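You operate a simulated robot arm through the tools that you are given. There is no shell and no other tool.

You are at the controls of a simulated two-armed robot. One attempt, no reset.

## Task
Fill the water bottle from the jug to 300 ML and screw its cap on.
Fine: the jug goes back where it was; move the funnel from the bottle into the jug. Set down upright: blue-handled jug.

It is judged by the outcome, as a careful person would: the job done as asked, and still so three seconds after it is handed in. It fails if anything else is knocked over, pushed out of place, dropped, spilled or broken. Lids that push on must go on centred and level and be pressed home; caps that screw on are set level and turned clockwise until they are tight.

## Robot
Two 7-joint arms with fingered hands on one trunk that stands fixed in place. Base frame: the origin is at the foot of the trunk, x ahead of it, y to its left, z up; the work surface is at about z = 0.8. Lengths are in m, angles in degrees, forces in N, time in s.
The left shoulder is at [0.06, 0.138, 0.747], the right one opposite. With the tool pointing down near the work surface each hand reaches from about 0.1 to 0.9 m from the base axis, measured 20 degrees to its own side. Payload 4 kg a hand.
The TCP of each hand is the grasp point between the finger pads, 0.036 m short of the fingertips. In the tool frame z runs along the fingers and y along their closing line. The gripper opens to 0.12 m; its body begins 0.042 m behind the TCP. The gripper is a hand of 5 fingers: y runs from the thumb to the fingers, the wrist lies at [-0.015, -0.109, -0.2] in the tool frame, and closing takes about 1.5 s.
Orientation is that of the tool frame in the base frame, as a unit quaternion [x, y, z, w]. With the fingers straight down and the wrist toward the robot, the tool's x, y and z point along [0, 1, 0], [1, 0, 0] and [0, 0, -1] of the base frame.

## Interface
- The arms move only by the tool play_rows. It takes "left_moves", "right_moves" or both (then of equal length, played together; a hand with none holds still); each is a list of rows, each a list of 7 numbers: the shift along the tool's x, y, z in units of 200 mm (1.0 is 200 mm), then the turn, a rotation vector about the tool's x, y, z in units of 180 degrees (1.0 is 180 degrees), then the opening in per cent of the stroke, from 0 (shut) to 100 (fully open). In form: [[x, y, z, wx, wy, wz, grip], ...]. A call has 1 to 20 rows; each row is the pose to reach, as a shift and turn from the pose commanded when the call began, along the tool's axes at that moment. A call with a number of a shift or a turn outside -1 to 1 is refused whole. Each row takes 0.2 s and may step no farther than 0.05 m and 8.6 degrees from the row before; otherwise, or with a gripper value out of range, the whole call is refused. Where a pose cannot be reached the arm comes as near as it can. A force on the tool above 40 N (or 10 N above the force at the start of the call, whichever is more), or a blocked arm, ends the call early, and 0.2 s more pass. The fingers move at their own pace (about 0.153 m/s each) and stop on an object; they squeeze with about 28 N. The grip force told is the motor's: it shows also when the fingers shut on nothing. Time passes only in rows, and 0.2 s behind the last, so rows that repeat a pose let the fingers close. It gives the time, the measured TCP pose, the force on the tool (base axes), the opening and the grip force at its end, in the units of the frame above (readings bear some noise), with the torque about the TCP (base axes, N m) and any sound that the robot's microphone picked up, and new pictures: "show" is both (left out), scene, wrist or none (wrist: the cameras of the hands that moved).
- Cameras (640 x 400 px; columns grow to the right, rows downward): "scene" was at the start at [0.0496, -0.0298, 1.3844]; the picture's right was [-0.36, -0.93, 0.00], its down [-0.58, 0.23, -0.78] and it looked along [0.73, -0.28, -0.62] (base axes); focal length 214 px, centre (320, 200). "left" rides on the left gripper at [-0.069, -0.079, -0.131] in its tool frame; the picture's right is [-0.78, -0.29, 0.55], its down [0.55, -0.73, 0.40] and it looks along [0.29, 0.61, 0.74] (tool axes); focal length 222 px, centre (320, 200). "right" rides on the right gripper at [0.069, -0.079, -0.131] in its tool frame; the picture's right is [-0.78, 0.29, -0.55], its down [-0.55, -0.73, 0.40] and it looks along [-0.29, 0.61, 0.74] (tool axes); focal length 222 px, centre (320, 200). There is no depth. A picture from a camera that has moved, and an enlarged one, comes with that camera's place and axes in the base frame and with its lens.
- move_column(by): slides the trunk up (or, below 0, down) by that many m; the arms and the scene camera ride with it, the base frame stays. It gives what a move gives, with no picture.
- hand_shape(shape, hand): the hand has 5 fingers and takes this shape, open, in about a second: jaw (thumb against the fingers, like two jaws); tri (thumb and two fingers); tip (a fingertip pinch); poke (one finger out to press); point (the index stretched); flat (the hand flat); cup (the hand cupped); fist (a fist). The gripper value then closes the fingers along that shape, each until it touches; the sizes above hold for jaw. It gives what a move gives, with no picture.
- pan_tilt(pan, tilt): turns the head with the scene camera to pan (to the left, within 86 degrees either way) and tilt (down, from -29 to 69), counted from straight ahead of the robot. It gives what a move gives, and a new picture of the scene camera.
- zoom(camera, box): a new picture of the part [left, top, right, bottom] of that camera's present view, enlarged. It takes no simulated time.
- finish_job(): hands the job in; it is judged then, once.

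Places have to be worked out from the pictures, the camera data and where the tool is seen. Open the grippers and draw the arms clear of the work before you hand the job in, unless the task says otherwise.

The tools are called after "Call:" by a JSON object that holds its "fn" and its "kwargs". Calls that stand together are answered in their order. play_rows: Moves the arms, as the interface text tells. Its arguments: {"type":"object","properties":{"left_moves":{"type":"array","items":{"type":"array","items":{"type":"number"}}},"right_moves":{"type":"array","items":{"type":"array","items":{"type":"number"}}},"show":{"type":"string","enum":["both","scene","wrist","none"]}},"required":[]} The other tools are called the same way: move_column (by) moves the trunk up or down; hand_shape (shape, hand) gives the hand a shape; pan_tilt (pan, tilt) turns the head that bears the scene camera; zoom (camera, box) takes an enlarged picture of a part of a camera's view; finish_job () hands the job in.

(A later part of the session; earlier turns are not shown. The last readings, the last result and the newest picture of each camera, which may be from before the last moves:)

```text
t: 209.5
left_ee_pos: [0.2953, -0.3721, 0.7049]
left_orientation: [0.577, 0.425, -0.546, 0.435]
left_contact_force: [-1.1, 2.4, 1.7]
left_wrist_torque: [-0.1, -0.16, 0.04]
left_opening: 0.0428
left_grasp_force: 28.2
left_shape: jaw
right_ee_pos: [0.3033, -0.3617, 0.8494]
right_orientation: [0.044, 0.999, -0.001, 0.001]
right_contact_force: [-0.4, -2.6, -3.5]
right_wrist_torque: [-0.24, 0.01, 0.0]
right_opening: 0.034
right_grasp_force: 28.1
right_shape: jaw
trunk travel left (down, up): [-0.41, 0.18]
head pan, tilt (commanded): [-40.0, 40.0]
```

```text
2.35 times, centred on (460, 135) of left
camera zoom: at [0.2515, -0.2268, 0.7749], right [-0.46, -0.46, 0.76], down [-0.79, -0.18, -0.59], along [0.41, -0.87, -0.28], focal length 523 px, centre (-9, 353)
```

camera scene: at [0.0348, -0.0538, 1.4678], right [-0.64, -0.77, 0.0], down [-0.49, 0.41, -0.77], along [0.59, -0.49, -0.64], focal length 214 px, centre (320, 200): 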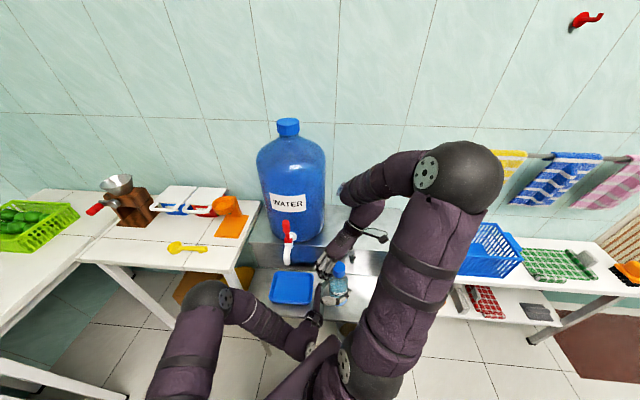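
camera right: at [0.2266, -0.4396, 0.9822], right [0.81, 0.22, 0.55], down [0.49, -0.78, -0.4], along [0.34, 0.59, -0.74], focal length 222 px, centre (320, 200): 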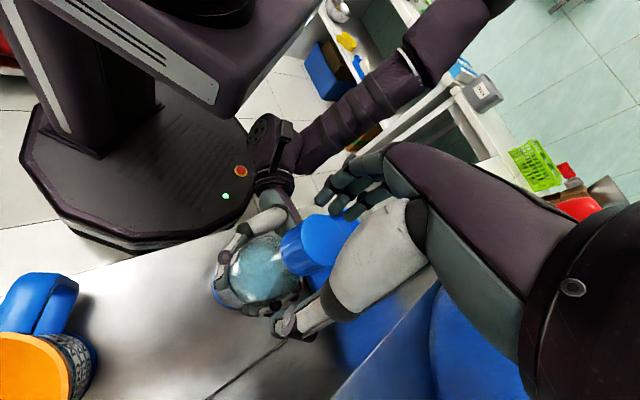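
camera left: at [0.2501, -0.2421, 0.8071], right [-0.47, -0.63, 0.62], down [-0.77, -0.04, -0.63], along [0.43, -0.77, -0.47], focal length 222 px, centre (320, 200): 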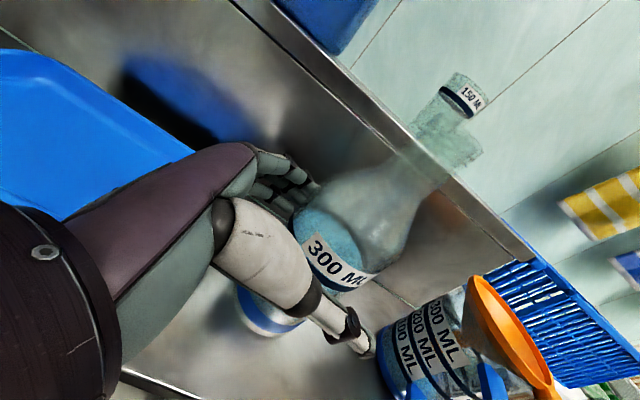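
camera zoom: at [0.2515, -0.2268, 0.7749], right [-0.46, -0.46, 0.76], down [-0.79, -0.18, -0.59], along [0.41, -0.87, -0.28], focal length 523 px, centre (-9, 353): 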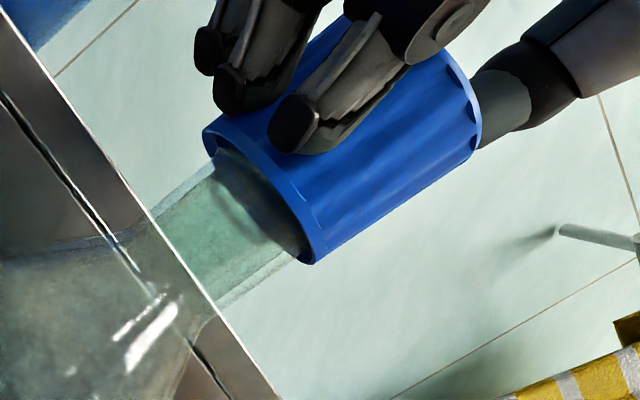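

The cap is gripped with small forces. I turn 45° clockwise with a tiny feed and check.

Call:
{"fn": "play_rows", "kwargs": {"right_moves": [[0.0025, 0.001, 0.0004, 0, 0, 0.0417, 0], [0.005, 0.002, 0.0008, 0, 0, 0.0833, 0], [0.0075, 0.0035, 0.0012, 0, 0, 0.125, 0], [0.0095, 0.005, 0.0016, 0, 0, 0.1667, 0], [0.011, 0.0072, 0.002, 0, 0, 0.2083, 0], [0.0125, 0.0095, 0.0024, 0, 0, 0.25, 0]], "show": "none"}}

Call:
{"fn": "zoom", "kwargs": {"camera": "left", "box": [360, 50, 560, 220]}}

Call:
{"fn": "zoom", "kwargs": {"camera": "scene", "box": [310, 235, 390, 315]}}

```text
t: 210.9
left_ee_pos: [0.2968, -0.3724, 0.7049]
left_orientation: [0.577, 0.425, -0.545, 0.435]
left_contact_force: [-2.6, 3.3, 1.7]
left_wrist_torque: [-0.11, -0.15, 0.0]
left_opening: 0.036
left_grasp_force: 28.3
left_shape: jaw
right_ee_pos: [0.301, -0.3584, 0.848]
right_orientation: [0.425, 0.905, 0.0, 0.001]
right_contact_force: [1.3, -2.6, -1.1]
right_wrist_torque: [-0.12, -0.1, 0.02]
right_opening: 0.0337
right_grasp_force: 28.2
right_shape: jaw
trunk travel left (down, up): [-0.41, 0.18]
head pan, tilt (commanded): [-40.0, 40.0]
```

```text
2.35 times, centred on (460, 135) of left
camera zoom: at [0.2515, -0.2266, 0.7749], right [-0.46, -0.46, 0.76], down [-0.79, -0.18, -0.59], along [0.41, -0.87, -0.28], focal length 523 px, centre (-9, 353)
```

zoom: 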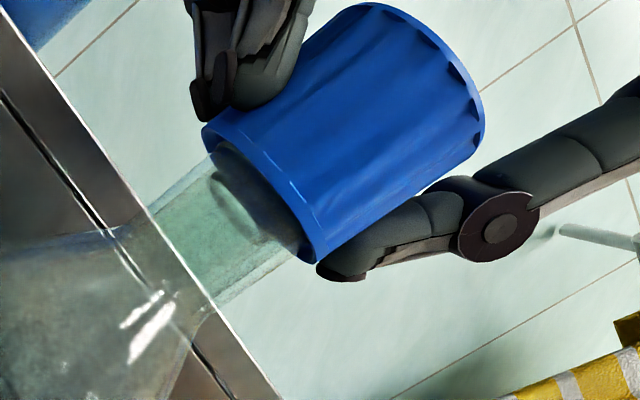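

```text
5.00 times, centred on (350, 275) of scene
camera zoom: at [0.0346, -0.0535, 1.4679], right [-0.64, -0.77, 0.0], down [-0.49, 0.41, -0.77], along [0.59, -0.49, -0.64], focal length 1072 px, centre (170, -175)
```

zoom: 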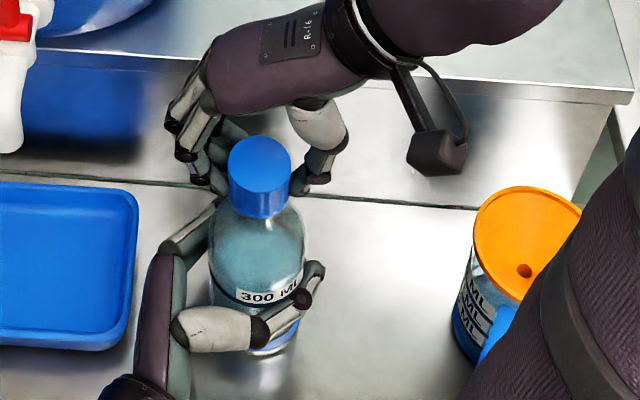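

The bottle's label stays put while the cap turns. I continue another 42° clockwise.

Call:
{"fn": "play_rows", "kwargs": {"right_moves": [[0.0025, 0.001, 0.0006, 0, 0, 0.0417, 0], [0.005, 0.002, 0.0011, 0, 0, 0.0833, 0], [0.0075, 0.0035, 0.0017, 0, 0, 0.125, 0], [0.0095, 0.005, 0.0022, 0, 0, 0.1667, 0], [0.011, 0.0072, 0.0027, 0, 0, 0.2083, 0], [0.0122, 0.0088, 0.003, 0, 0, 0.2333, 0]], "show": "none"}}

Call:
{"fn": "zoom", "kwargs": {"camera": "left", "box": [360, 50, 560, 220]}}

Call:
{"fn": "zoom", "kwargs": {"camera": "scene", "box": [310, 235, 390, 315]}}

```text
t: 212.3
left_ee_pos: [0.296, -0.373, 0.7045]
left_orientation: [0.576, 0.425, -0.546, 0.435]
left_contact_force: [-1.8, 5.3, 3.3]
left_wrist_torque: [-0.15, -0.09, 0.0]
left_opening: 0.0362
left_grasp_force: 28.1
left_shape: jaw
right_ee_pos: [0.3006, -0.3549, 0.8495]
right_orientation: [0.719, 0.695, -0.001, 0.002]
right_contact_force: [3.4, -4.1, 2.5]
right_wrist_torque: [-0.17, -0.44, 0.0]
right_opening: 0.0338
right_grasp_force: 28.0
right_shape: jaw
trunk travel left (down, up): [-0.41, 0.18]
head pan, tilt (commanded): [-40.0, 40.0]
```

```text
2.35 times, centred on (460, 135) of left
camera zoom: at [0.2516, -0.2265, 0.775], right [-0.46, -0.46, 0.76], down [-0.79, -0.18, -0.59], along [0.41, -0.87, -0.28], focal length 523 px, centre (-9, 353)
```

zoom: 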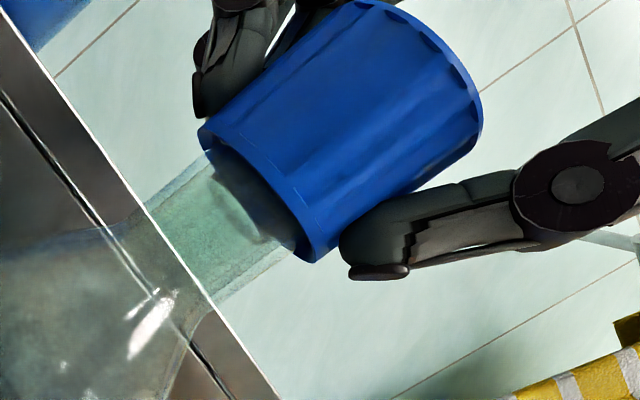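

```text
5.00 times, centred on (350, 275) of scene
camera zoom: at [0.0346, -0.0531, 1.4679], right [-0.64, -0.77, 0.0], down [-0.49, 0.41, -0.77], along [0.59, -0.49, -0.64], focal length 1072 px, centre (170, -175)
```

zoom: 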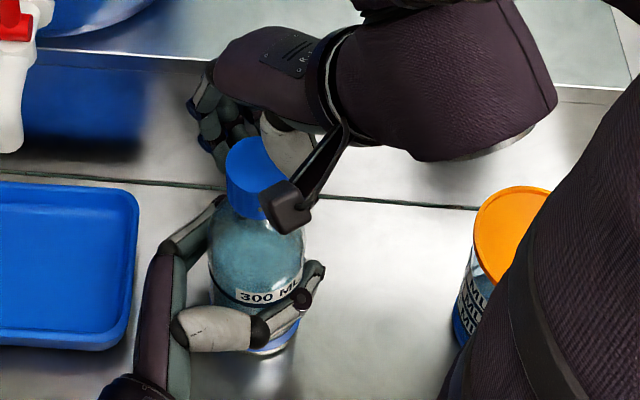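

Still no tightening torque, and the bottle isn't turning. I open, turn the hand back around the cap to yaw 85°, and take the next stroke.

Call:
{"fn": "play_rows", "kwargs": {"right_moves": [[0, 0, 0, 0, 0, 0, 40], [0, 0, 0, 0, 0, 0, 60], [-0.004, 0.003, 0, 0, 0, 0, 78], [-0.008, 0.004, 0, 0, 0, -0.044, 78], [-0.012, 0.005, 0, 0, 0, -0.088, 78], [-0.016, 0.006, 0, 0, 0, -0.132, 78], [-0.019, 0.007, 0, 0, 0, -0.176, 78], [-0.022, 0.008, 0, 0, 0, -0.22, 78], [-0.024, 0.009, 0, 0, 0, -0.264, 78], [-0.026, 0.011, 0, 0, 0, -0.308, 78], [-0.028, 0.013, 0, 0, 0, -0.352, 78], [-0.03, 0.015, 0, 0, 0, -0.396, 78], [-0.031, 0.017, 0, 0, 0, -0.44, 78], [-0.032, 0.019, 0, 0, 0, -0.4833, 78]], "show": "none"}}

Call:
{"fn": "zoom", "kwargs": {"camera": "right", "box": [220, 180, 400, 340]}}

Call:
{"fn": "zoom", "kwargs": {"camera": "left", "box": [360, 50, 560, 220]}}

Call:
{"fn": "zoom", "kwargs": {"camera": "scene", "box": [310, 235, 390, 315]}}

```text
t: 215.3
left_ee_pos: [0.297, -0.3715, 0.7043]
left_orientation: [0.577, 0.425, -0.545, 0.435]
left_contact_force: [0.1, -0.2, 0.4]
left_wrist_torque: [-0.01, 0.01, 0.02]
left_opening: 0.0361
left_grasp_force: 27.8
left_shape: jaw
right_ee_pos: [0.3052, -0.3619, 0.848]
right_orientation: [0.043, 0.999, -0.001, 0.0]
right_contact_force: [-0.1, 0.5, -0.2]
right_wrist_torque: [0.0, -0.03, -0.02]
right_opening: 0.0932
right_grasp_force: 0.1
right_shape: jaw
trunk travel left (down, up): [-0.41, 0.18]
head pan, tilt (commanded): [-40.0, 40.0]
```

```text
2.50 times, centred on (310, 260) of right
camera zoom: at [0.2281, -0.4355, 0.981], right [0.81, 0.22, 0.55], down [0.48, -0.78, -0.4], along [0.34, 0.58, -0.74], focal length 555 px, centre (345, 50)
```

zoom: 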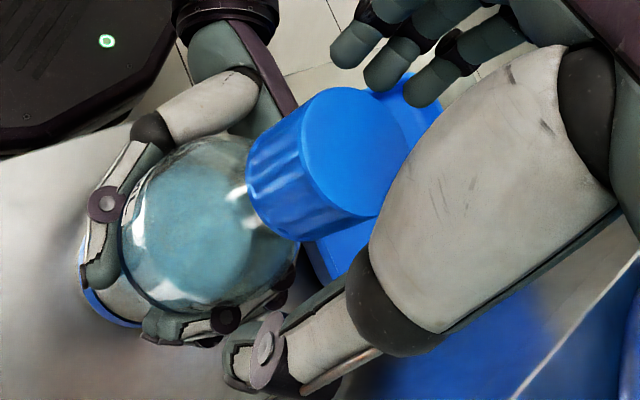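

```text
2.35 times, centred on (460, 135) of left
camera zoom: at [0.2516, -0.2268, 0.7747], right [-0.46, -0.46, 0.76], down [-0.79, -0.18, -0.59], along [0.41, -0.87, -0.28], focal length 523 px, centre (-9, 353)
```

zoom: 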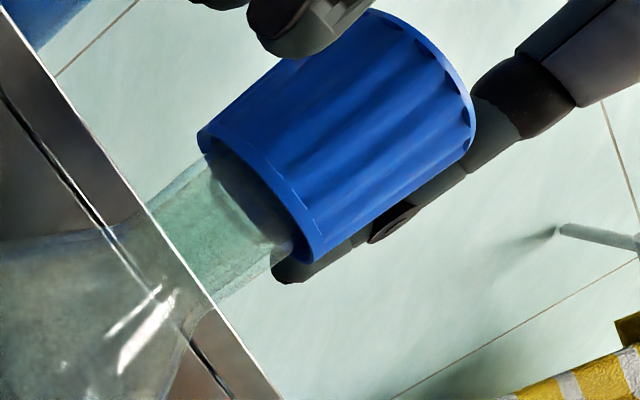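

```text
5.00 times, centred on (350, 275) of scene
camera zoom: at [0.0348, -0.0538, 1.4678], right [-0.64, -0.77, 0.0], down [-0.49, 0.41, -0.77], along [0.59, -0.49, -0.64], focal length 1072 px, centre (170, -175)
```

zoom: 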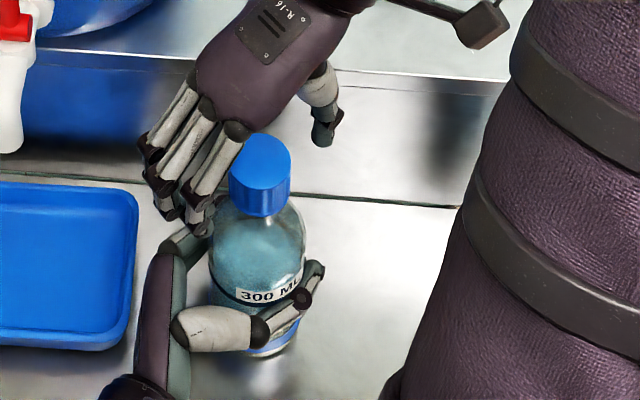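

The cap stays on. I re-centre, close, and turn the next 87° clockwise in one smooth stroke.

Call:
{"fn": "play_rows", "kwargs": {"right_moves": [[0, 0.0125, 0, 0, 0, 0, 70], [0, 0.0125, 0, 0, 0, 0, 50], [0, 0.0125, 0, 0, 0, 0, 30], [0, 0.0125, 0, 0, 0, 0, 10], [0, 0.0125, 0, 0, 0, 0, 0], [0, 0.0125, 0, 0, 0, 0, 0], [0.0024, 0.0135, 0.0002, 0, 0, 0.0403, 0], [0.0048, 0.0145, 0.0005, 0, 0, 0.0806, 0], [0.007, 0.0158, 0.0007, 0, 0, 0.1208, 0], [0.0091, 0.0173, 0.001, 0, 0, 0.1611, 0], [0.0109, 0.0191, 0.0012, 0, 0, 0.2014, 0], [0.0124, 0.0213, 0.0015, 0, 0, 0.2417, 0], [0.0136, 0.0235, 0.0017, 0, 0, 0.2819, 0], [0.0147, 0.026, 0.002, 0, 0, 0.3222, 0], [0.0153, 0.0286, 0.0022, 0, 0, 0.3625, 0], [0.0156, 0.0313, 0.0025, 0, 0, 0.4028, 0], [0.0156, 0.0339, 0.0027, 0, 0, 0.4431, 0], [0.0153, 0.0366, 0.003, 0, 0, 0.4833, 0]], "show": "none"}}

Call:
{"fn": "zoom", "kwargs": {"camera": "left", "box": [360, 50, 560, 220]}}

Call:
{"fn": "zoom", "kwargs": {"camera": "scene", "box": [310, 235, 390, 315]}}

```text
t: 219.1
left_ee_pos: [0.2956, -0.3734, 0.7052]
left_orientation: [0.577, 0.425, -0.546, 0.434]
left_contact_force: [0.4, 3.9, 5.4]
left_wrist_torque: [-0.23, -0.14, -0.01]
left_opening: 0.0357
left_grasp_force: 28.3
left_shape: jaw
right_ee_pos: [0.301, -0.355, 0.8475]
right_orientation: [0.72, 0.694, -0.001, 0.002]
right_contact_force: [2.6, -4.4, 0.0]
right_wrist_torque: [-0.17, -0.31, 0.0]
right_opening: 0.0342
right_grasp_force: 27.6
right_shape: jaw
trunk travel left (down, up): [-0.41, 0.18]
head pan, tilt (commanded): [-40.0, 40.0]
```

```text
2.35 times, centred on (460, 135) of left
camera zoom: at [0.2514, -0.2268, 0.7751], right [-0.46, -0.46, 0.76], down [-0.79, -0.18, -0.59], along [0.41, -0.87, -0.28], focal length 523 px, centre (-9, 353)
```

zoom: 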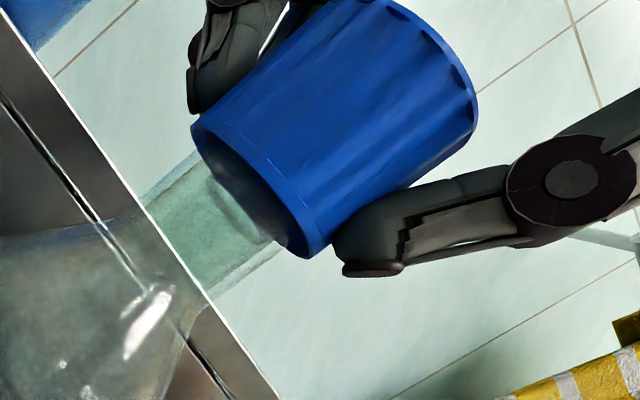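

```text
5.00 times, centred on (350, 275) of scene
camera zoom: at [0.0346, -0.0533, 1.4679], right [-0.64, -0.77, 0.0], down [-0.49, 0.41, -0.77], along [0.59, -0.49, -0.64], focal length 1072 px, centre (170, -175)
```

zoom: 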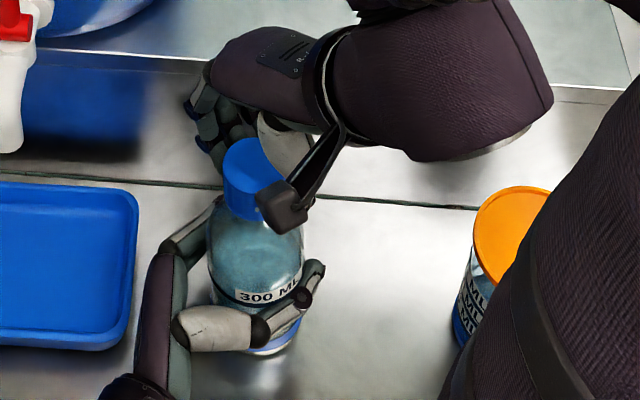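

The stroke turned freely but my pivot dragged the cap ~4 mm sideways; the cap actually sits at the hand's centre. I open, return to yaw 85° at the relaxed cap position (0.3047,-0.360), and will turn purely about the hand's axis.

Call:
{"fn": "play_rows", "kwargs": {"right_moves": [[0, 0, 0, 0, 0, 0, 40], [0, 0, 0, 0, 0, 0, 60], [-0.008, 0.006, 0, 0, 0, 0, 78], [-0.016, 0.013, 0, 0, 0, -0.044, 78], [-0.0245, 0.0195, 0, 0, 0, -0.088, 78], [-0.0245, 0.0195, 0, 0, 0, -0.132, 78], [-0.0245, 0.0195, 0, 0, 0, -0.176, 78], [-0.0245, 0.0195, 0, 0, 0, -0.22, 78], [-0.0245, 0.0195, 0, 0, 0, -0.264, 78], [-0.0245, 0.0195, 0, 0, 0, -0.308, 78], [-0.0245, 0.0195, 0, 0, 0, -0.352, 78], [-0.0245, 0.0195, 0, 0, 0, -0.396, 78], [-0.0245, 0.0195, 0, 0, 0, -0.44, 78], [-0.0245, 0.0195, 0, 0, 0, -0.4833, 78]], "show": "none"}}

Call:
{"fn": "zoom", "kwargs": {"camera": "right", "box": [220, 180, 400, 340]}}

Call:
{"fn": "zoom", "kwargs": {"camera": "left", "box": [360, 50, 560, 220]}}

Call:
{"fn": "zoom", "kwargs": {"camera": "scene", "box": [310, 235, 390, 315]}}

```text
t: 222.1
left_ee_pos: [0.2965, -0.3733, 0.7047]
left_orientation: [0.576, 0.425, -0.546, 0.435]
left_contact_force: [-0.4, 1.0, 0.3]
left_wrist_torque: [-0.01, -0.01, 0.01]
left_opening: 0.0361
left_grasp_force: 28.4
left_shape: jaw
right_ee_pos: [0.3053, -0.3592, 0.848]
right_orientation: [0.043, 0.999, -0.001, 0.0]
right_contact_force: [-0.7, 0.6, 0.4]
right_wrist_torque: [-0.02, -0.01, 0.0]
right_opening: 0.0933
right_grasp_force: 0.1
right_shape: jaw
trunk travel left (down, up): [-0.41, 0.18]
head pan, tilt (commanded): [-40.0, 40.0]
```

```text
2.50 times, centred on (310, 260) of right
camera zoom: at [0.2294, -0.433, 0.9806], right [0.81, 0.22, 0.55], down [0.49, -0.78, -0.4], along [0.34, 0.58, -0.74], focal length 555 px, centre (345, 50)
```

zoom: 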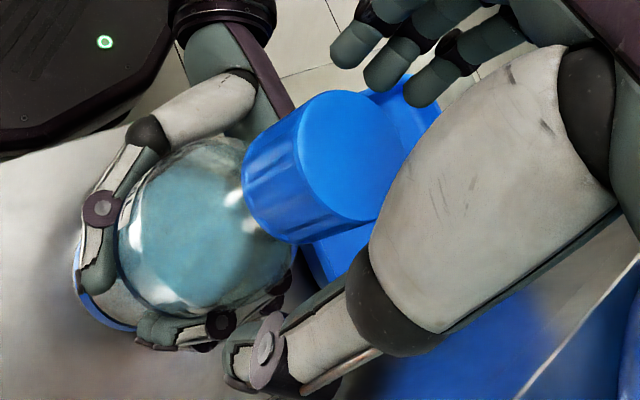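

```text
2.35 times, centred on (460, 135) of left
camera zoom: at [0.2516, -0.2268, 0.7747], right [-0.46, -0.46, 0.76], down [-0.79, -0.18, -0.59], along [0.41, -0.87, -0.28], focal length 523 px, centre (-9, 353)
```

zoom: 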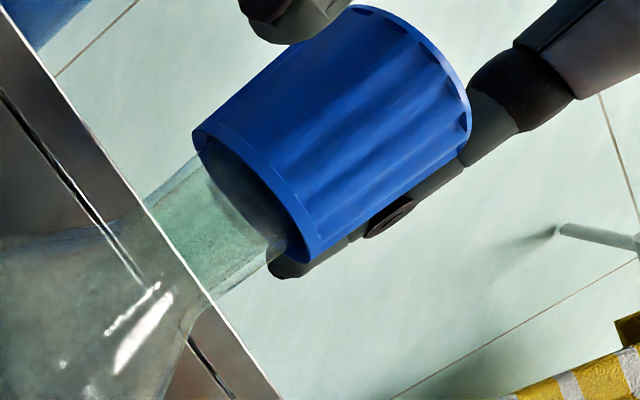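

```text
5.00 times, centred on (350, 275) of scene
camera zoom: at [0.0348, -0.0538, 1.4678], right [-0.64, -0.77, 0.0], down [-0.49, 0.41, -0.77], along [0.59, -0.49, -0.64], focal length 1072 px, centre (170, -175)
```

zoom: 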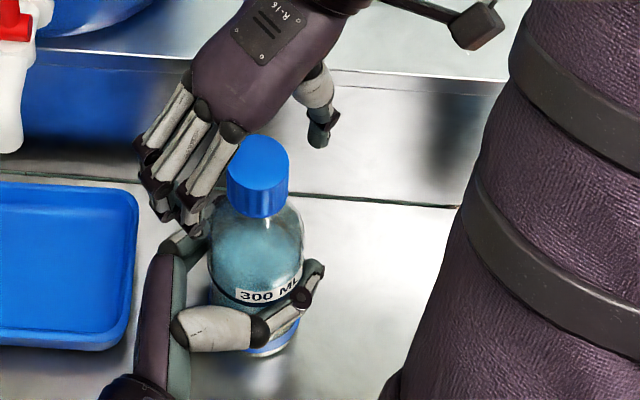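

The bottle now leans about 3° to the left (+y). With the right hand open, I roll the left hand 3° about its closing axis to bring the bottle upright again.

Call:
{"fn": "play_rows", "kwargs": {"left_moves": [[0, 0, 0, 0, 0.006, 0, 0], [0, 0, 0, 0, 0.012, 0, 0], [0, 0, 0, 0, 0.0178, 0, 0], [0, 0, 0, 0, 0.0178, 0, 0]], "show": "none"}}

Call:
{"fn": "zoom", "kwargs": {"camera": "scene", "box": [310, 235, 390, 315]}}

Call:
{"fn": "zoom", "kwargs": {"camera": "right", "box": [220, 180, 400, 340]}}

```text
t: 223.1
left_ee_pos: [0.2954, -0.3718, 0.7045]
left_orientation: [0.592, 0.436, -0.529, 0.424]
left_contact_force: [-0.6, -0.4, 1.1]
left_wrist_torque: [-0.04, 0.03, 0.01]
left_opening: 0.036
left_grasp_force: 27.9
left_shape: jaw
right_ee_pos: [0.305, -0.3598, 0.8471]
right_orientation: [0.043, 0.999, 0.0, 0.0]
right_contact_force: [-0.6, -1.5, 0.3]
right_wrist_torque: [0.01, 0.01, 0.01]
right_opening: 0.0934
right_grasp_force: 0.0
right_shape: jaw
trunk travel left (down, up): [-0.41, 0.18]
head pan, tilt (commanded): [-40.0, 40.0]
```

```text
5.00 times, centred on (350, 275) of scene
camera zoom: at [0.0348, -0.0538, 1.4678], right [-0.64, -0.77, 0.0], down [-0.49, 0.41, -0.77], along [0.59, -0.49, -0.64], focal length 1072 px, centre (170, -175)
```

zoom: 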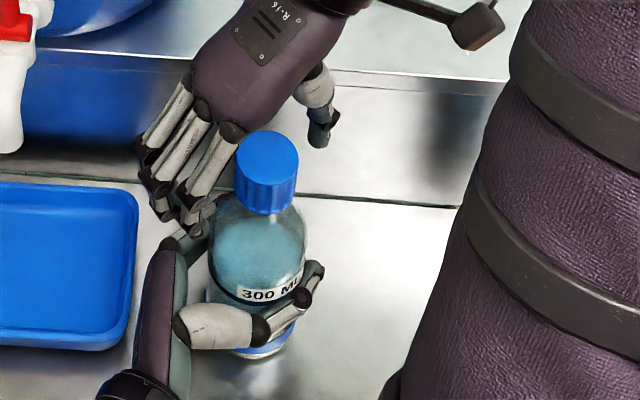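

```text
2.50 times, centred on (310, 260) of right
camera zoom: at [0.2293, -0.4328, 0.9807], right [0.81, 0.22, 0.55], down [0.48, -0.78, -0.4], along [0.34, 0.58, -0.74], focal length 555 px, centre (345, 50)
```

zoom: 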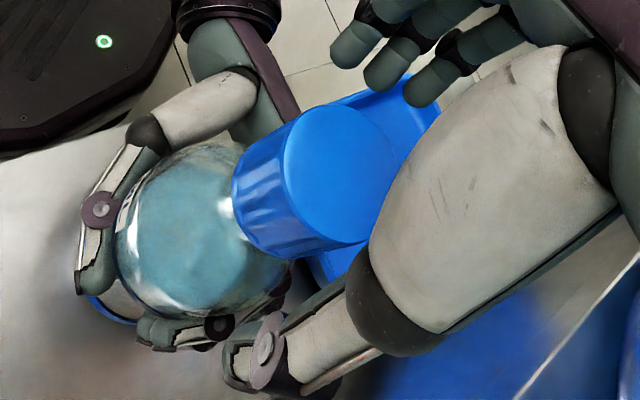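

The bottle is upright again (≤1° lean). I re-centre the right hand on the cap (−7.5 mm), close, and make a pure 87° clockwise turn.

Call:
{"fn": "play_rows", "kwargs": {"right_moves": [[0, -0.018, 0, 0, 0, 0, 78], [0, -0.0375, 0, 0, 0, 0, 65], [0, -0.0375, 0, 0, 0, 0, 50], [0, -0.0375, 0, 0, 0, 0, 36], [0, -0.0375, 0, 0, 0, 0, 20], [0, -0.0375, 0, 0, 0, 0, 0], [0, -0.0375, 0, 0, 0, 0, 0], [0, -0.0375, 0, 0, 0, 0, 0]], "show": "none"}}

Call:
{"fn": "play_rows", "kwargs": {"right_moves": [[0, 0, 0.0003, 0, 0, 0.0403, 0], [0, 0, 0.0006, 0, 0, 0.0806, 0], [0, 0, 0.0009, 0, 0, 0.1208, 0], [0, 0, 0.0012, 0, 0, 0.1611, 0], [0, 0, 0.0015, 0, 0, 0.2014, 0], [0, 0, 0.0018, 0, 0, 0.2417, 0], [0, 0, 0.0021, 0, 0, 0.2819, 0], [0, 0, 0.0024, 0, 0, 0.3222, 0], [0, 0, 0.0027, 0, 0, 0.3625, 0], [0, 0, 0.003, 0, 0, 0.4028, 0], [0, 0, 0.0033, 0, 0, 0.4431, 0], [0, 0, 0.0036, 0, 0, 0.4833, 0]], "show": "none"}}

Call:
{"fn": "zoom", "kwargs": {"camera": "scene", "box": [310, 235, 390, 315]}}

Call:
{"fn": "zoom", "kwargs": {"camera": "left", "box": [360, 50, 560, 220]}}

```text
t: 224.9
left_ee_pos: [0.296, -0.3735, 0.7044]
left_orientation: [0.592, 0.437, -0.529, 0.423]
left_contact_force: [-0.2, 0.0, 0.8]
left_wrist_torque: [-0.02, -0.03, 0.0]
left_opening: 0.036
left_grasp_force: 28.0
left_shape: jaw
right_ee_pos: [0.3057, -0.367, 0.8469]
right_orientation: [0.044, 0.999, -0.002, 0.001]
right_contact_force: [0.7, 0.3, -1.2]
right_wrist_torque: [0.07, -0.01, -0.03]
right_opening: 0.0326
right_grasp_force: 28.6
right_shape: jaw
trunk travel left (down, up): [-0.41, 0.18]
head pan, tilt (commanded): [-40.0, 40.0]
```

```text
t: 227.5
left_ee_pos: [0.2944, -0.3729, 0.705]
left_orientation: [0.592, 0.437, -0.529, 0.423]
left_contact_force: [-0.3, -2.9, -2.1]
left_wrist_torque: [0.16, 0.1, -0.58]
left_opening: 0.0359
left_grasp_force: 28.0
left_shape: jaw
right_ee_pos: [0.3043, -0.3665, 0.8474]
right_orientation: [0.72, 0.694, 0.0, 0.001]
right_contact_force: [-0.3, 3.3, -2.1]
right_wrist_torque: [0.27, -0.11, 0.5]
right_opening: 0.0291
right_grasp_force: 28.6
right_shape: jaw
trunk travel left (down, up): [-0.41, 0.18]
head pan, tilt (commanded): [-40.0, 40.0]
```

```text
5.00 times, centred on (350, 275) of scene
camera zoom: at [0.0347, -0.0537, 1.4678], right [-0.64, -0.77, 0.0], down [-0.49, 0.41, -0.77], along [0.59, -0.49, -0.64], focal length 1072 px, centre (170, -175)
```

zoom: 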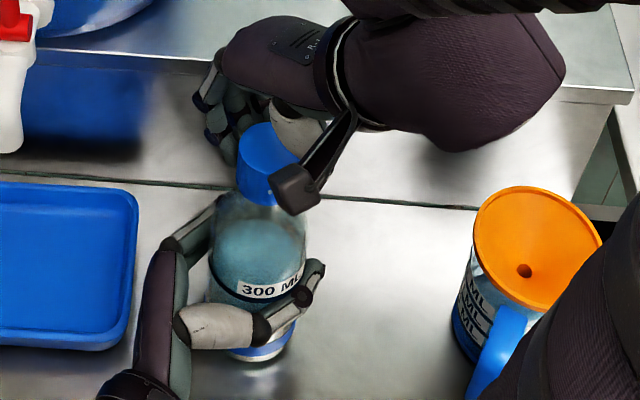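

```text
2.35 times, centred on (460, 135) of left
camera zoom: at [0.2499, -0.2309, 0.7819], right [-0.47, -0.51, 0.73], down [-0.78, -0.15, -0.61], along [0.42, -0.85, -0.32], focal length 523 px, centre (-9, 353)
```

zoom: 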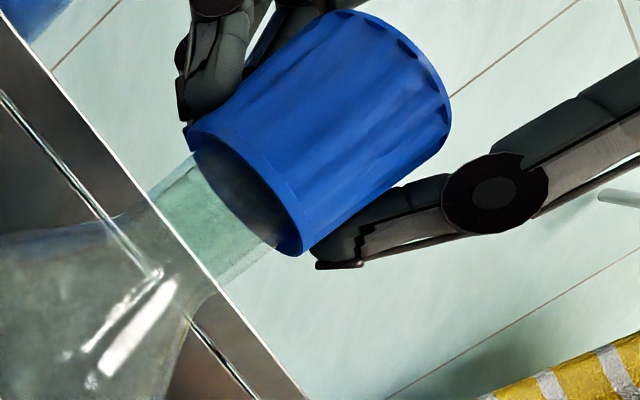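

Torque of about 0.5 N·m has now built up between the two hands: the cap is tightening. I re-grip and make one more short clockwise turn to confirm it's tight.

Call:
{"fn": "play_rows", "kwargs": {"right_moves": [[0, 0, 0, 0, 0, 0, 40], [0, 0, 0, 0, 0, 0, 60], [0, 0, 0, 0, 0, 0, 75], [0, 0, 0, 0, 0, -0.044, 75], [0, 0, 0, 0, 0, -0.088, 75], [0, 0, 0, 0, 0, -0.132, 75], [0, 0, 0, 0, 0, -0.176, 75], [0, 0, 0, 0, 0, -0.22, 75], [0, 0, 0, 0, 0, -0.264, 75], [0, 0, 0, 0, 0, -0.308, 75], [0, 0, 0, 0, 0, -0.352, 75], [0, 0, 0, 0, 0, -0.396, 75], [0, 0, 0, 0, 0, -0.44, 75], [0, 0, 0, 0, 0, -0.4833, 75]], "show": "none"}}

Call:
{"fn": "zoom", "kwargs": {"camera": "right", "box": [220, 180, 400, 340]}}

Call:
{"fn": "zoom", "kwargs": {"camera": "scene", "box": [310, 235, 390, 315]}}

Call:
{"fn": "zoom", "kwargs": {"camera": "left", "box": [360, 50, 560, 220]}}

```text
t: 230.5
left_ee_pos: [0.2966, -0.3732, 0.704]
left_orientation: [0.592, 0.436, -0.53, 0.423]
left_contact_force: [-0.2, 0.0, -2.7]
left_wrist_torque: [-0.06, -0.01, 0.0]
left_opening: 0.0361
left_grasp_force: 28.4
left_shape: jaw
right_ee_pos: [0.3057, -0.3672, 0.8464]
right_orientation: [0.043, 0.999, -0.002, 0.001]
right_contact_force: [0.1, 0.0, 0.8]
right_wrist_torque: [-0.02, 0.05, -0.01]
right_opening: 0.0899
right_grasp_force: 0.1
right_shape: jaw
trunk travel left (down, up): [-0.41, 0.18]
head pan, tilt (commanded): [-40.0, 40.0]
```

```text
2.50 times, centred on (310, 260) of right
camera zoom: at [0.229, -0.4405, 0.9798], right [0.81, 0.22, 0.55], down [0.49, -0.78, -0.4], along [0.34, 0.58, -0.74], focal length 555 px, centre (345, 50)
```

zoom: 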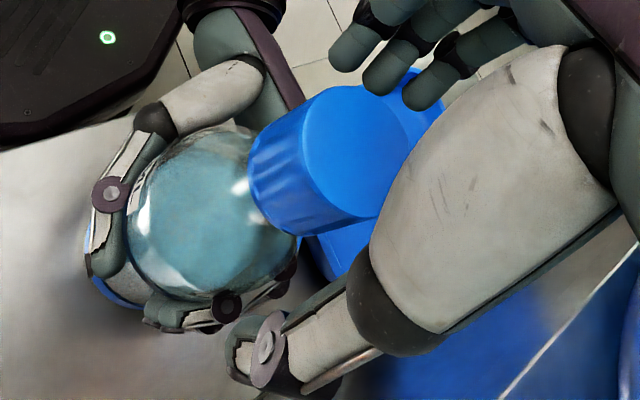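

```text
5.00 times, centred on (350, 275) of scene
camera zoom: at [0.0349, -0.0538, 1.4678], right [-0.64, -0.77, 0.0], down [-0.49, 0.41, -0.77], along [0.59, -0.49, -0.64], focal length 1072 px, centre (170, -175)
```

zoom: 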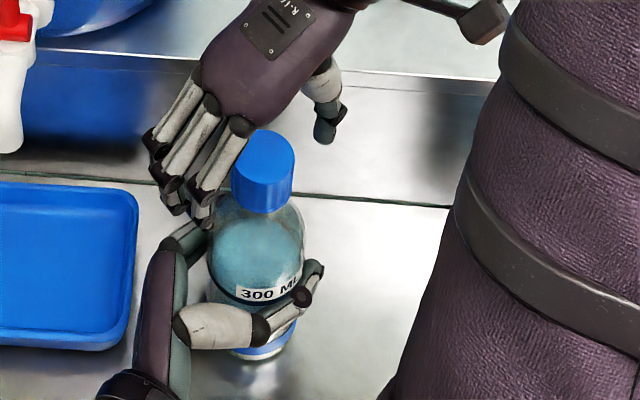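

```text
2.35 times, centred on (460, 135) of left
camera zoom: at [0.2503, -0.2309, 0.7817], right [-0.47, -0.51, 0.73], down [-0.78, -0.15, -0.61], along [0.42, -0.85, -0.32], focal length 523 px, centre (-9, 353)
```

zoom: 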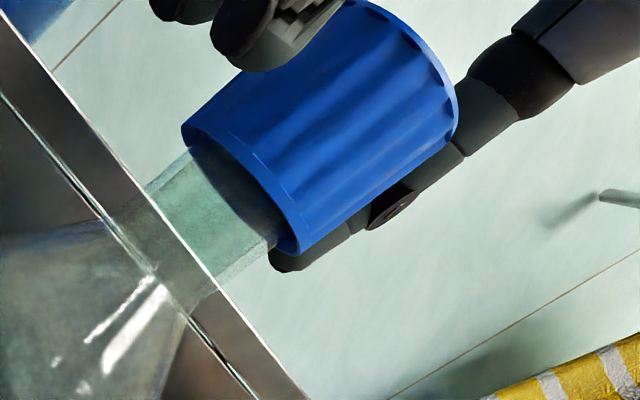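

Call:
{"fn": "play_rows", "kwargs": {"right_moves": [[0, 0.008, 0, 0, 0, 0, 65], [0, 0.008, 0, 0, 0, 0, 50], [0, 0.008, 0, 0, 0, 0, 36], [0, 0.008, 0, 0, 0, 0, 20], [0, 0.008, 0, 0, 0, 0, 0], [0, 0.008, 0, 0, 0, 0, 0], [0, 0.008, 0, 0, 0, 0, 0], [0, 0.008, 0.0003, 0, 0, 0.0403, 0], [0, 0.008, 0.0006, 0, 0, 0.0806, 0], [0, 0.008, 0.0009, 0, 0, 0.1208, 0]], "show": "none"}}

Call:
{"fn": "play_rows", "kwargs": {"right_moves": [[0, 0, 0.0002, 0, 0, 0.0403, 0], [0, 0, 0.0004, 0, 0, 0.0806, 0], [0, 0, 0.0006, 0, 0, 0.1208, 0]], "show": "none"}}

Call:
{"fn": "play_rows", "kwargs": {"right_moves": [[0, 0, 0.0002, 0, 0, 0.0403, 0], [0, 0, 0.0004, 0, 0, 0.0806, 0], [0, 0, 0.0006, 0, 0, 0.1208, 0]], "show": "none"}}

Call:
{"fn": "zoom", "kwargs": {"camera": "scene", "box": [310, 235, 390, 315]}}

Call:
{"fn": "zoom", "kwargs": {"camera": "left", "box": [360, 50, 560, 220]}}

```text
t: 232.7
left_ee_pos: [0.2952, -0.3732, 0.7052]
left_orientation: [0.591, 0.437, -0.529, 0.423]
left_contact_force: [3.0, -2.7, -1.4]
left_wrist_torque: [0.01, 0.32, -0.45]
left_opening: 0.0359
left_grasp_force: 28.1
left_shape: jaw
right_ee_pos: [0.3061, -0.3665, 0.8464]
right_orientation: [0.232, 0.973, 0.0, 0.0]
right_contact_force: [-3.2, 2.9, -2.0]
right_wrist_torque: [0.34, 0.08, 0.45]
right_opening: 0.0319
right_grasp_force: 28.2
right_shape: jaw
trunk travel left (down, up): [-0.41, 0.18]
head pan, tilt (commanded): [-40.0, 40.0]
```

```text
t: 233.5
left_ee_pos: [0.2959, -0.3738, 0.7044]
left_orientation: [0.592, 0.436, -0.53, 0.423]
left_contact_force: [2.7, -6.2, -0.3]
left_wrist_torque: [0.28, 0.29, -0.89]
left_opening: 0.0357
left_grasp_force: 27.8
left_shape: jaw
right_ee_pos: [0.3055, -0.3652, 0.8468]
right_orientation: [0.41, 0.912, 0.0, 0.0]
right_contact_force: [-1.8, 6.7, -3.1]
right_wrist_torque: [0.69, 0.08, 0.8]
right_opening: 0.0286
right_grasp_force: 27.8
right_shape: jaw
trunk travel left (down, up): [-0.41, 0.18]
head pan, tilt (commanded): [-40.0, 40.0]
```

```text
t: 234.3
left_ee_pos: [0.2961, -0.3711, 0.705]
left_orientation: [0.591, 0.437, -0.53, 0.423]
left_contact_force: [-1.0, -4.4, 1.7]
left_wrist_torque: [0.14, 0.04, -0.8]
left_opening: 0.0352
left_grasp_force: 28.2
left_shape: jaw
right_ee_pos: [0.306, -0.3656, 0.847]
right_orientation: [0.576, 0.817, -0.001, 0.001]
right_contact_force: [0.7, 4.3, -4.6]
right_wrist_torque: [0.49, -0.13, 0.71]
right_opening: 0.0258
right_grasp_force: 28.1
right_shape: jaw
trunk travel left (down, up): [-0.41, 0.18]
head pan, tilt (commanded): [-40.0, 40.0]
```

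```text
5.00 times, centred on (350, 275) of scene
camera zoom: at [0.0347, -0.0537, 1.4678], right [-0.64, -0.77, 0.0], down [-0.49, 0.41, -0.77], along [0.59, -0.49, -0.64], focal length 1072 px, centre (170, -175)
```

zoom: 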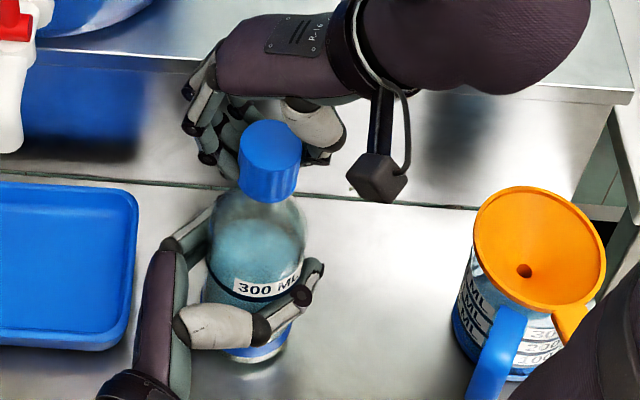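

```text
2.35 times, centred on (460, 135) of left
camera zoom: at [0.2499, -0.2308, 0.7819], right [-0.47, -0.51, 0.73], down [-0.78, -0.15, -0.61], along [0.42, -0.85, -0.32], focal length 523 px, centre (-9, 353)
```

zoom: 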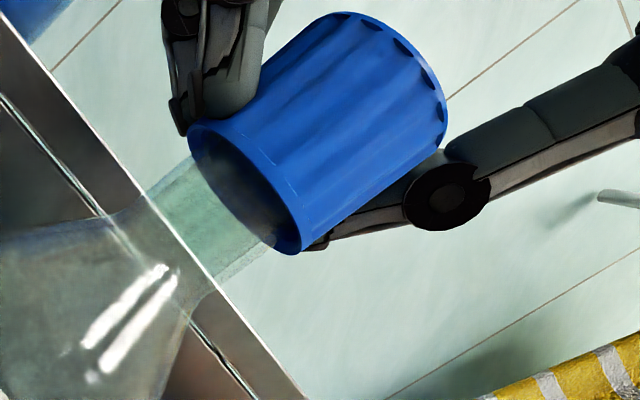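

The torque rises at once to ~0.8 N·m with the fingers starting to slip on the cap while the bottle stays put: the cap is tight. I open the right hand and raise it clear.

Call:
{"fn": "play_rows", "kwargs": {"right_moves": [[0, 0, 0, 0, 0, 0, 40], [0, 0, 0, 0, 0, 0, 60], [0, 0, 0, 0, 0, 0, 80], [0, 0, 0, 0, 0, 0, 100], [0, 0, -0.1, 0, 0, 0, 100], [0, 0, -0.25, 0, 0, 0, 100], [0, 0, -0.42, 0, 0, 0, 100], [0, 0, -0.6, 0, 0, 0, 100], [0, 0, -0.8, 0, 0, 0, 100]], "show": "both"}}

Call:
{"fn": "zoom", "kwargs": {"camera": "scene", "box": [310, 235, 390, 315]}}

Call:
{"fn": "zoom", "kwargs": {"camera": "left", "box": [300, 30, 560, 250]}}

Call:
{"fn": "zoom", "kwargs": {"camera": "right", "box": [180, 220, 340, 380]}}

```text
t: 236.3
left_ee_pos: [0.2955, -0.3732, 0.7045]
left_orientation: [0.592, 0.437, -0.53, 0.423]
left_contact_force: [0.2, -0.3, -4.2]
left_wrist_torque: [-0.07, 0.02, 0.0]
left_opening: 0.0352
left_grasp_force: 27.8
left_shape: jaw
right_ee_pos: [0.3047, -0.3655, 1.0054]
right_orientation: [0.576, 0.817, 0.0, 0.001]
right_contact_force: [0.5, 0.1, 0.2]
right_wrist_torque: [-0.02, 0.0, -0.01]
right_opening: 0.1196
right_grasp_force: 0.1
right_shape: jaw
trunk travel left (down, up): [-0.41, 0.18]
head pan, tilt (commanded): [-40.0, 40.0]
camera scene: at [0.0346, -0.0537, 1.4678], right [-0.64, -0.77, 0.0], down [-0.49, 0.41, -0.77], along [0.59, -0.49, -0.64], focal length 214 px, centre (320, 200)
camera right: at [0.2059, -0.3267, 1.1391], right [0.54, -0.64, 0.55], down [-0.51, -0.77, -0.4], along [0.67, -0.06, -0.74], focal length 222 px, centre (320, 200)
```

scene: 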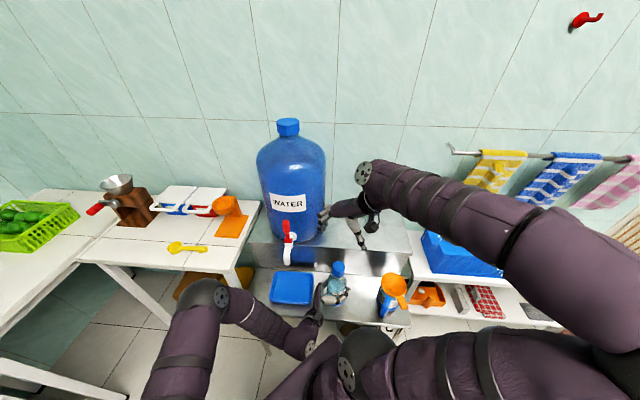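
right: 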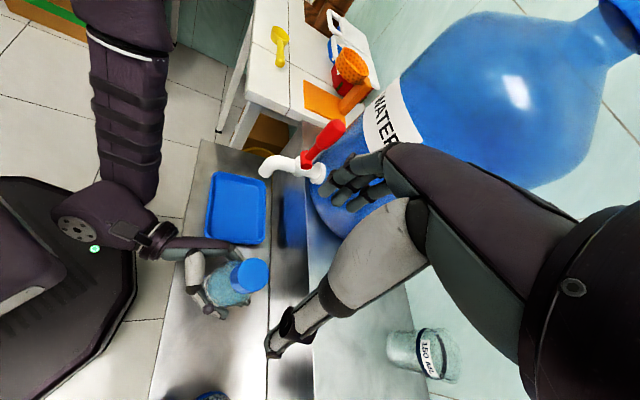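

```text
5.00 times, centred on (350, 275) of scene
camera zoom: at [0.0346, -0.0537, 1.4678], right [-0.64, -0.77, 0.0], down [-0.49, 0.41, -0.77], along [0.59, -0.49, -0.64], focal length 1072 px, centre (170, -175)
```

zoom: 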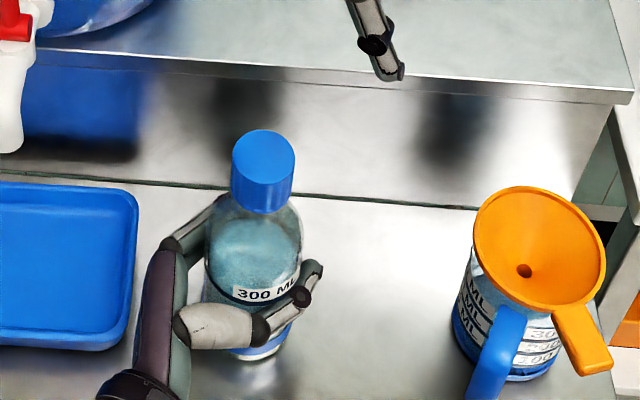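

```text
1.82 times, centred on (430, 140) of left
camera zoom: at [0.2501, -0.2309, 0.7818], right [-0.47, -0.51, 0.73], down [-0.78, -0.15, -0.61], along [0.42, -0.85, -0.32], focal length 404 px, centre (120, 309)
```

zoom: 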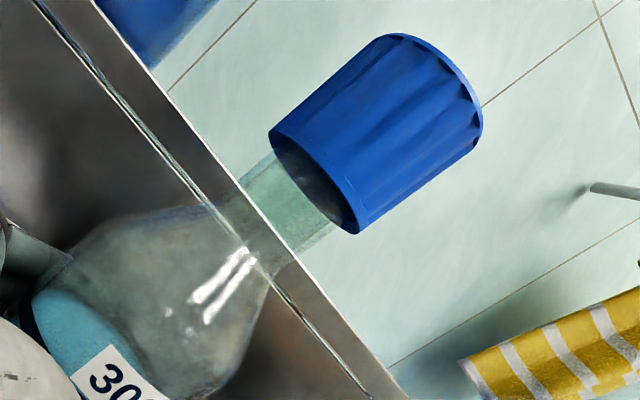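

```text
2.50 times, centred on (260, 300) of right
camera zoom: at [0.2059, -0.3267, 1.1391], right [0.54, -0.64, 0.55], down [-0.51, -0.77, -0.4], along [0.67, -0.06, -0.74], focal length 555 px, centre (470, -50)
```

zoom: 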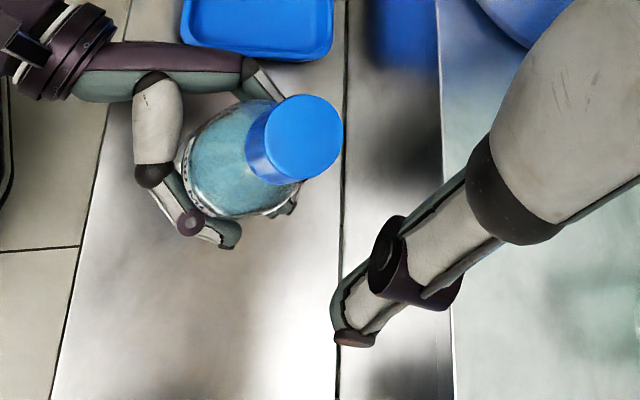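

The cap is on straight (coaxial with the neck). The left hand now carries the whole bottle (−4.2 N), so I lower it in small steps until the shelf takes the weight.

Call:
{"fn": "play_rows", "kwargs": {"left_moves": [[0.005, 0, 0, 0, 0, 0, 0], [0.01, 0, 0, 0, 0, 0, 0], [0.01, 0, 0, 0, 0, 0, 0]], "show": "none"}}

Call:
{"fn": "play_rows", "kwargs": {"left_moves": [[0.005, 0, 0, 0, 0, 0, 0], [0.01, 0, 0, 0, 0, 0, 0], [0.01, 0, 0, 0, 0, 0, 0]], "show": "none"}}

```text
t: 237.1
left_ee_pos: [0.2963, -0.3716, 0.7016]
left_orientation: [0.592, 0.436, -0.529, 0.423]
left_contact_force: [-0.1, 0.0, -1.6]
left_wrist_torque: [-0.05, 0.02, 0.01]
left_opening: 0.0352
left_grasp_force: 28.2
left_shape: jaw
right_ee_pos: [0.3045, -0.3646, 1.0057]
right_orientation: [0.576, 0.818, 0.0, 0.001]
right_contact_force: [1.0, 0.5, -0.4]
right_wrist_torque: [-0.01, -0.01, -0.01]
right_opening: 0.1198
right_grasp_force: 0.0
right_shape: jaw
trunk travel left (down, up): [-0.41, 0.18]
head pan, tilt (commanded): [-40.0, 40.0]
```

```text
t: 237.9
left_ee_pos: [0.2968, -0.3724, 0.7021]
left_orientation: [0.591, 0.437, -0.529, 0.424]
left_contact_force: [0.0, -0.5, 7.0]
left_wrist_torque: [-0.17, -0.15, 0.01]
left_opening: 0.0355
left_grasp_force: 27.8
left_shape: jaw
right_ee_pos: [0.3052, -0.3637, 1.0062]
right_orientation: [0.575, 0.818, 0.0, 0.002]
right_contact_force: [0.7, -0.9, 0.0]
right_wrist_torque: [-0.03, -0.01, -0.01]
right_opening: 0.1198
right_grasp_force: 0.1
right_shape: jaw
trunk travel left (down, up): [-0.41, 0.18]
head pan, tilt (commanded): [-40.0, 40.0]
```

Contact with the shelf shows (+7 N). I raise 1.5 mm to take the load off, then open the left hand slowly and check that the bottle stands.

Call:
{"fn": "play_rows", "kwargs": {"left_moves": [[-0.007, 0, 0, 0, 0, 0, 0], [-0.007, 0, 0, 0, 0, 0, 32], [-0.007, 0, 0, 0, 0, 0, 36], [-0.007, 0, 0, 0, 0, 0, 42], [-0.007, 0, 0, 0, 0, 0, 50], [-0.007, 0, 0, 0, 0, 0, 60], [-0.007, 0, 0, 0, 0, 0, 72], [-0.007, 0, 0, 0, 0, 0, 85], [-0.007, 0, 0, 0, 0, 0, 100], [-0.007, 0, 0, 0, 0, 0, 100]], "show": "none"}}

Call:
{"fn": "zoom", "kwargs": {"camera": "scene", "box": [310, 235, 390, 315]}}

Call:
{"fn": "zoom", "kwargs": {"camera": "left", "box": [160, 30, 560, 350]}}

```text
t: 240.1
left_ee_pos: [0.2966, -0.3707, 0.7018]
left_orientation: [0.592, 0.436, -0.529, 0.424]
left_contact_force: [-0.2, 0.6, 0.7]
left_wrist_torque: [-0.01, 0.0, 0.01]
left_opening: 0.1195
left_grasp_force: 0.0
left_shape: jaw
right_ee_pos: [0.3047, -0.3656, 1.0055]
right_orientation: [0.575, 0.818, 0.0, 0.0]
right_contact_force: [0.2, 0.5, -0.2]
right_wrist_torque: [-0.01, 0.03, -0.02]
right_opening: 0.1197
right_grasp_force: 0.0
right_shape: jaw
trunk travel left (down, up): [-0.41, 0.18]
head pan, tilt (commanded): [-40.0, 40.0]
```

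```text
5.00 times, centred on (350, 275) of scene
camera zoom: at [0.0346, -0.0536, 1.4679], right [-0.64, -0.77, 0.0], down [-0.49, 0.41, -0.77], along [0.59, -0.49, -0.64], focal length 1072 px, centre (170, -175)
```

zoom: 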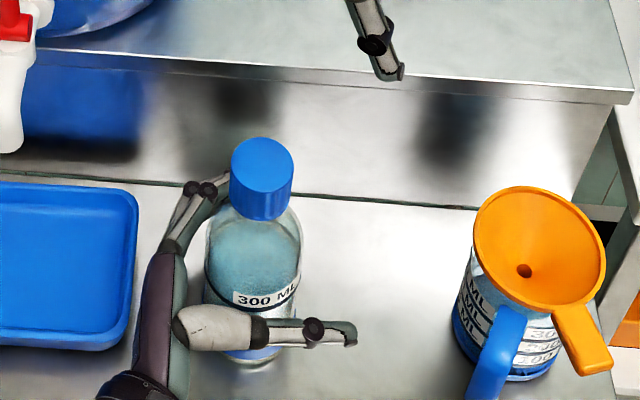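

```text
1.25 times, centred on (360, 190) of left
camera zoom: at [0.2505, -0.2305, 0.7794], right [-0.47, -0.51, 0.73], down [-0.78, -0.15, -0.61], along [0.42, -0.85, -0.32], focal length 278 px, centre (270, 212)
```

zoom: 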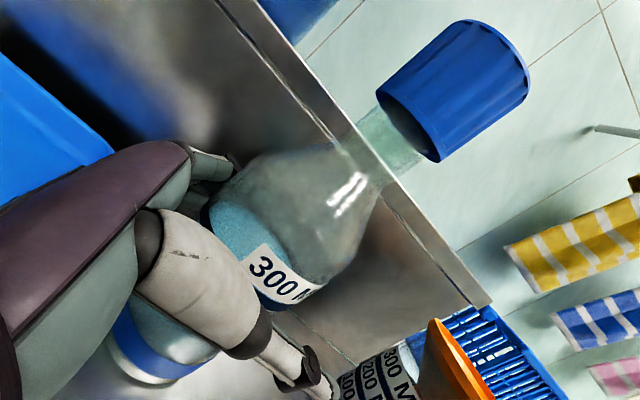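

The bottle stands upright on its own with the cap on. I retract the left hand straight back.

Call:
{"fn": "play_rows", "kwargs": {"left_moves": [[0, 0, -0.08, 0, 0, 0, 100], [0, 0, -0.18, 0, 0, 0, 100], [0, 0, -0.3, 0, 0, 0, 100], [0, 0, -0.45, 0, 0, 0, 100], [0, 0, -0.6, 0, 0, 0, 100], [0, 0, -0.75, 0, 0, 0, 100]], "show": "both"}}

Call:
{"fn": "zoom", "kwargs": {"camera": "left", "box": [320, 140, 520, 320]}}

Call:
{"fn": "zoom", "kwargs": {"camera": "scene", "box": [310, 235, 390, 315]}}

```text
t: 241.5
left_ee_pos: [0.3343, -0.2274, 0.7148]
left_orientation: [0.592, 0.437, -0.529, 0.423]
left_contact_force: [0.6, 0.5, -0.1]
left_wrist_torque: [0.01, 0.0, -0.02]
left_opening: 0.1198
left_grasp_force: 0.0
left_shape: jaw
right_ee_pos: [0.3042, -0.3646, 1.0056]
right_orientation: [0.575, 0.818, -0.001, 0.001]
right_contact_force: [-0.8, -1.4, 0.0]
right_wrist_torque: [-0.06, 0.0, 0.01]
right_opening: 0.1199
right_grasp_force: 0.0
right_shape: jaw
trunk travel left (down, up): [-0.41, 0.18]
head pan, tilt (commanded): [-40.0, 40.0]
camera scene: at [0.0346, -0.0533, 1.4679], right [-0.64, -0.77, 0.0], down [-0.49, 0.41, -0.77], along [0.59, -0.49, -0.64], focal length 214 px, centre (320, 200)
camera left: at [0.2887, -0.0856, 0.7916], right [-0.47, -0.51, 0.73], down [-0.78, -0.15, -0.61], along [0.42, -0.85, -0.32], focal length 222 px, centre (320, 200)
```

scene: 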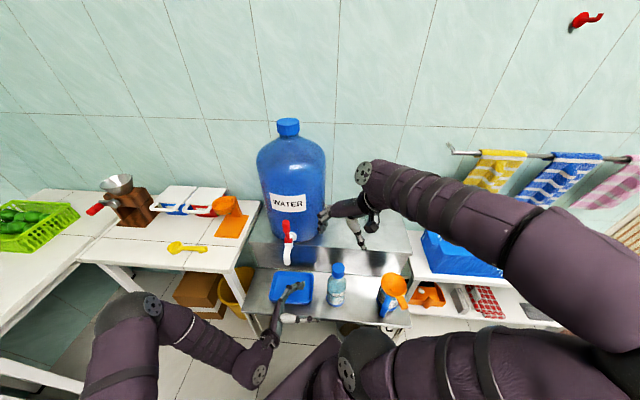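
left: 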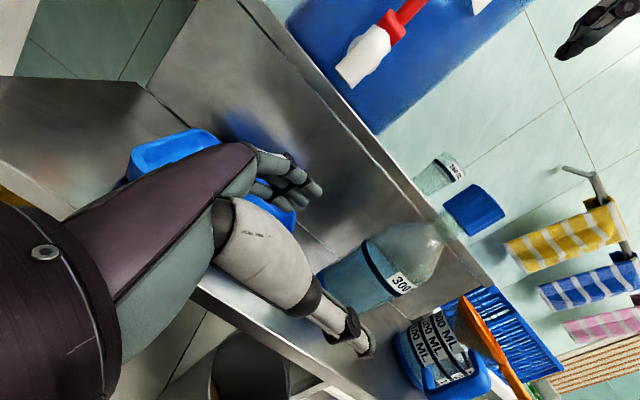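

```text
2.22 times, centred on (420, 230) of left
camera zoom: at [0.2887, -0.0856, 0.7916], right [-0.47, -0.51, 0.73], down [-0.78, -0.15, -0.61], along [0.42, -0.85, -0.32], focal length 494 px, centre (98, 133)
```

zoom: 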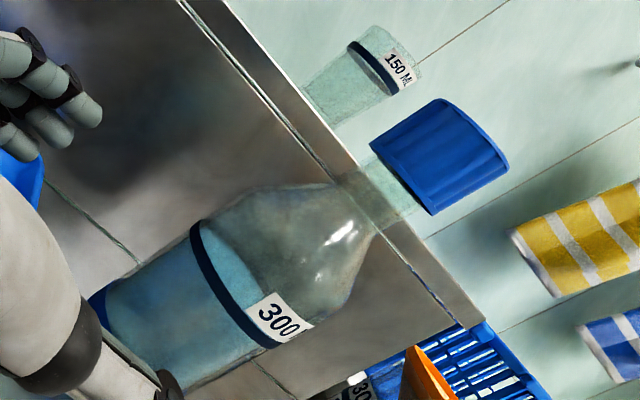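

```text
5.00 times, centred on (350, 275) of scene
camera zoom: at [0.0346, -0.0533, 1.4679], right [-0.64, -0.77, 0.0], down [-0.49, 0.41, -0.77], along [0.59, -0.49, -0.64], focal length 1072 px, centre (170, -175)
```

zoom: 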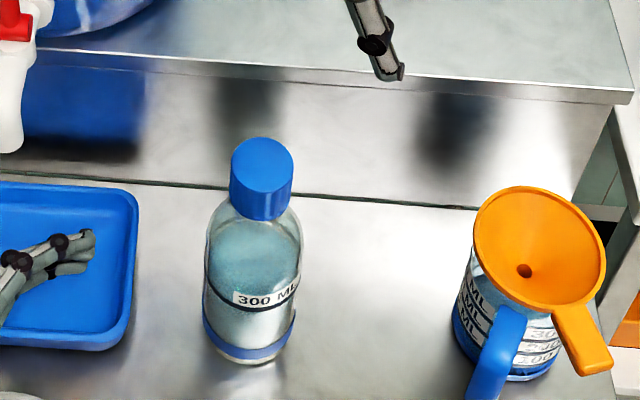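

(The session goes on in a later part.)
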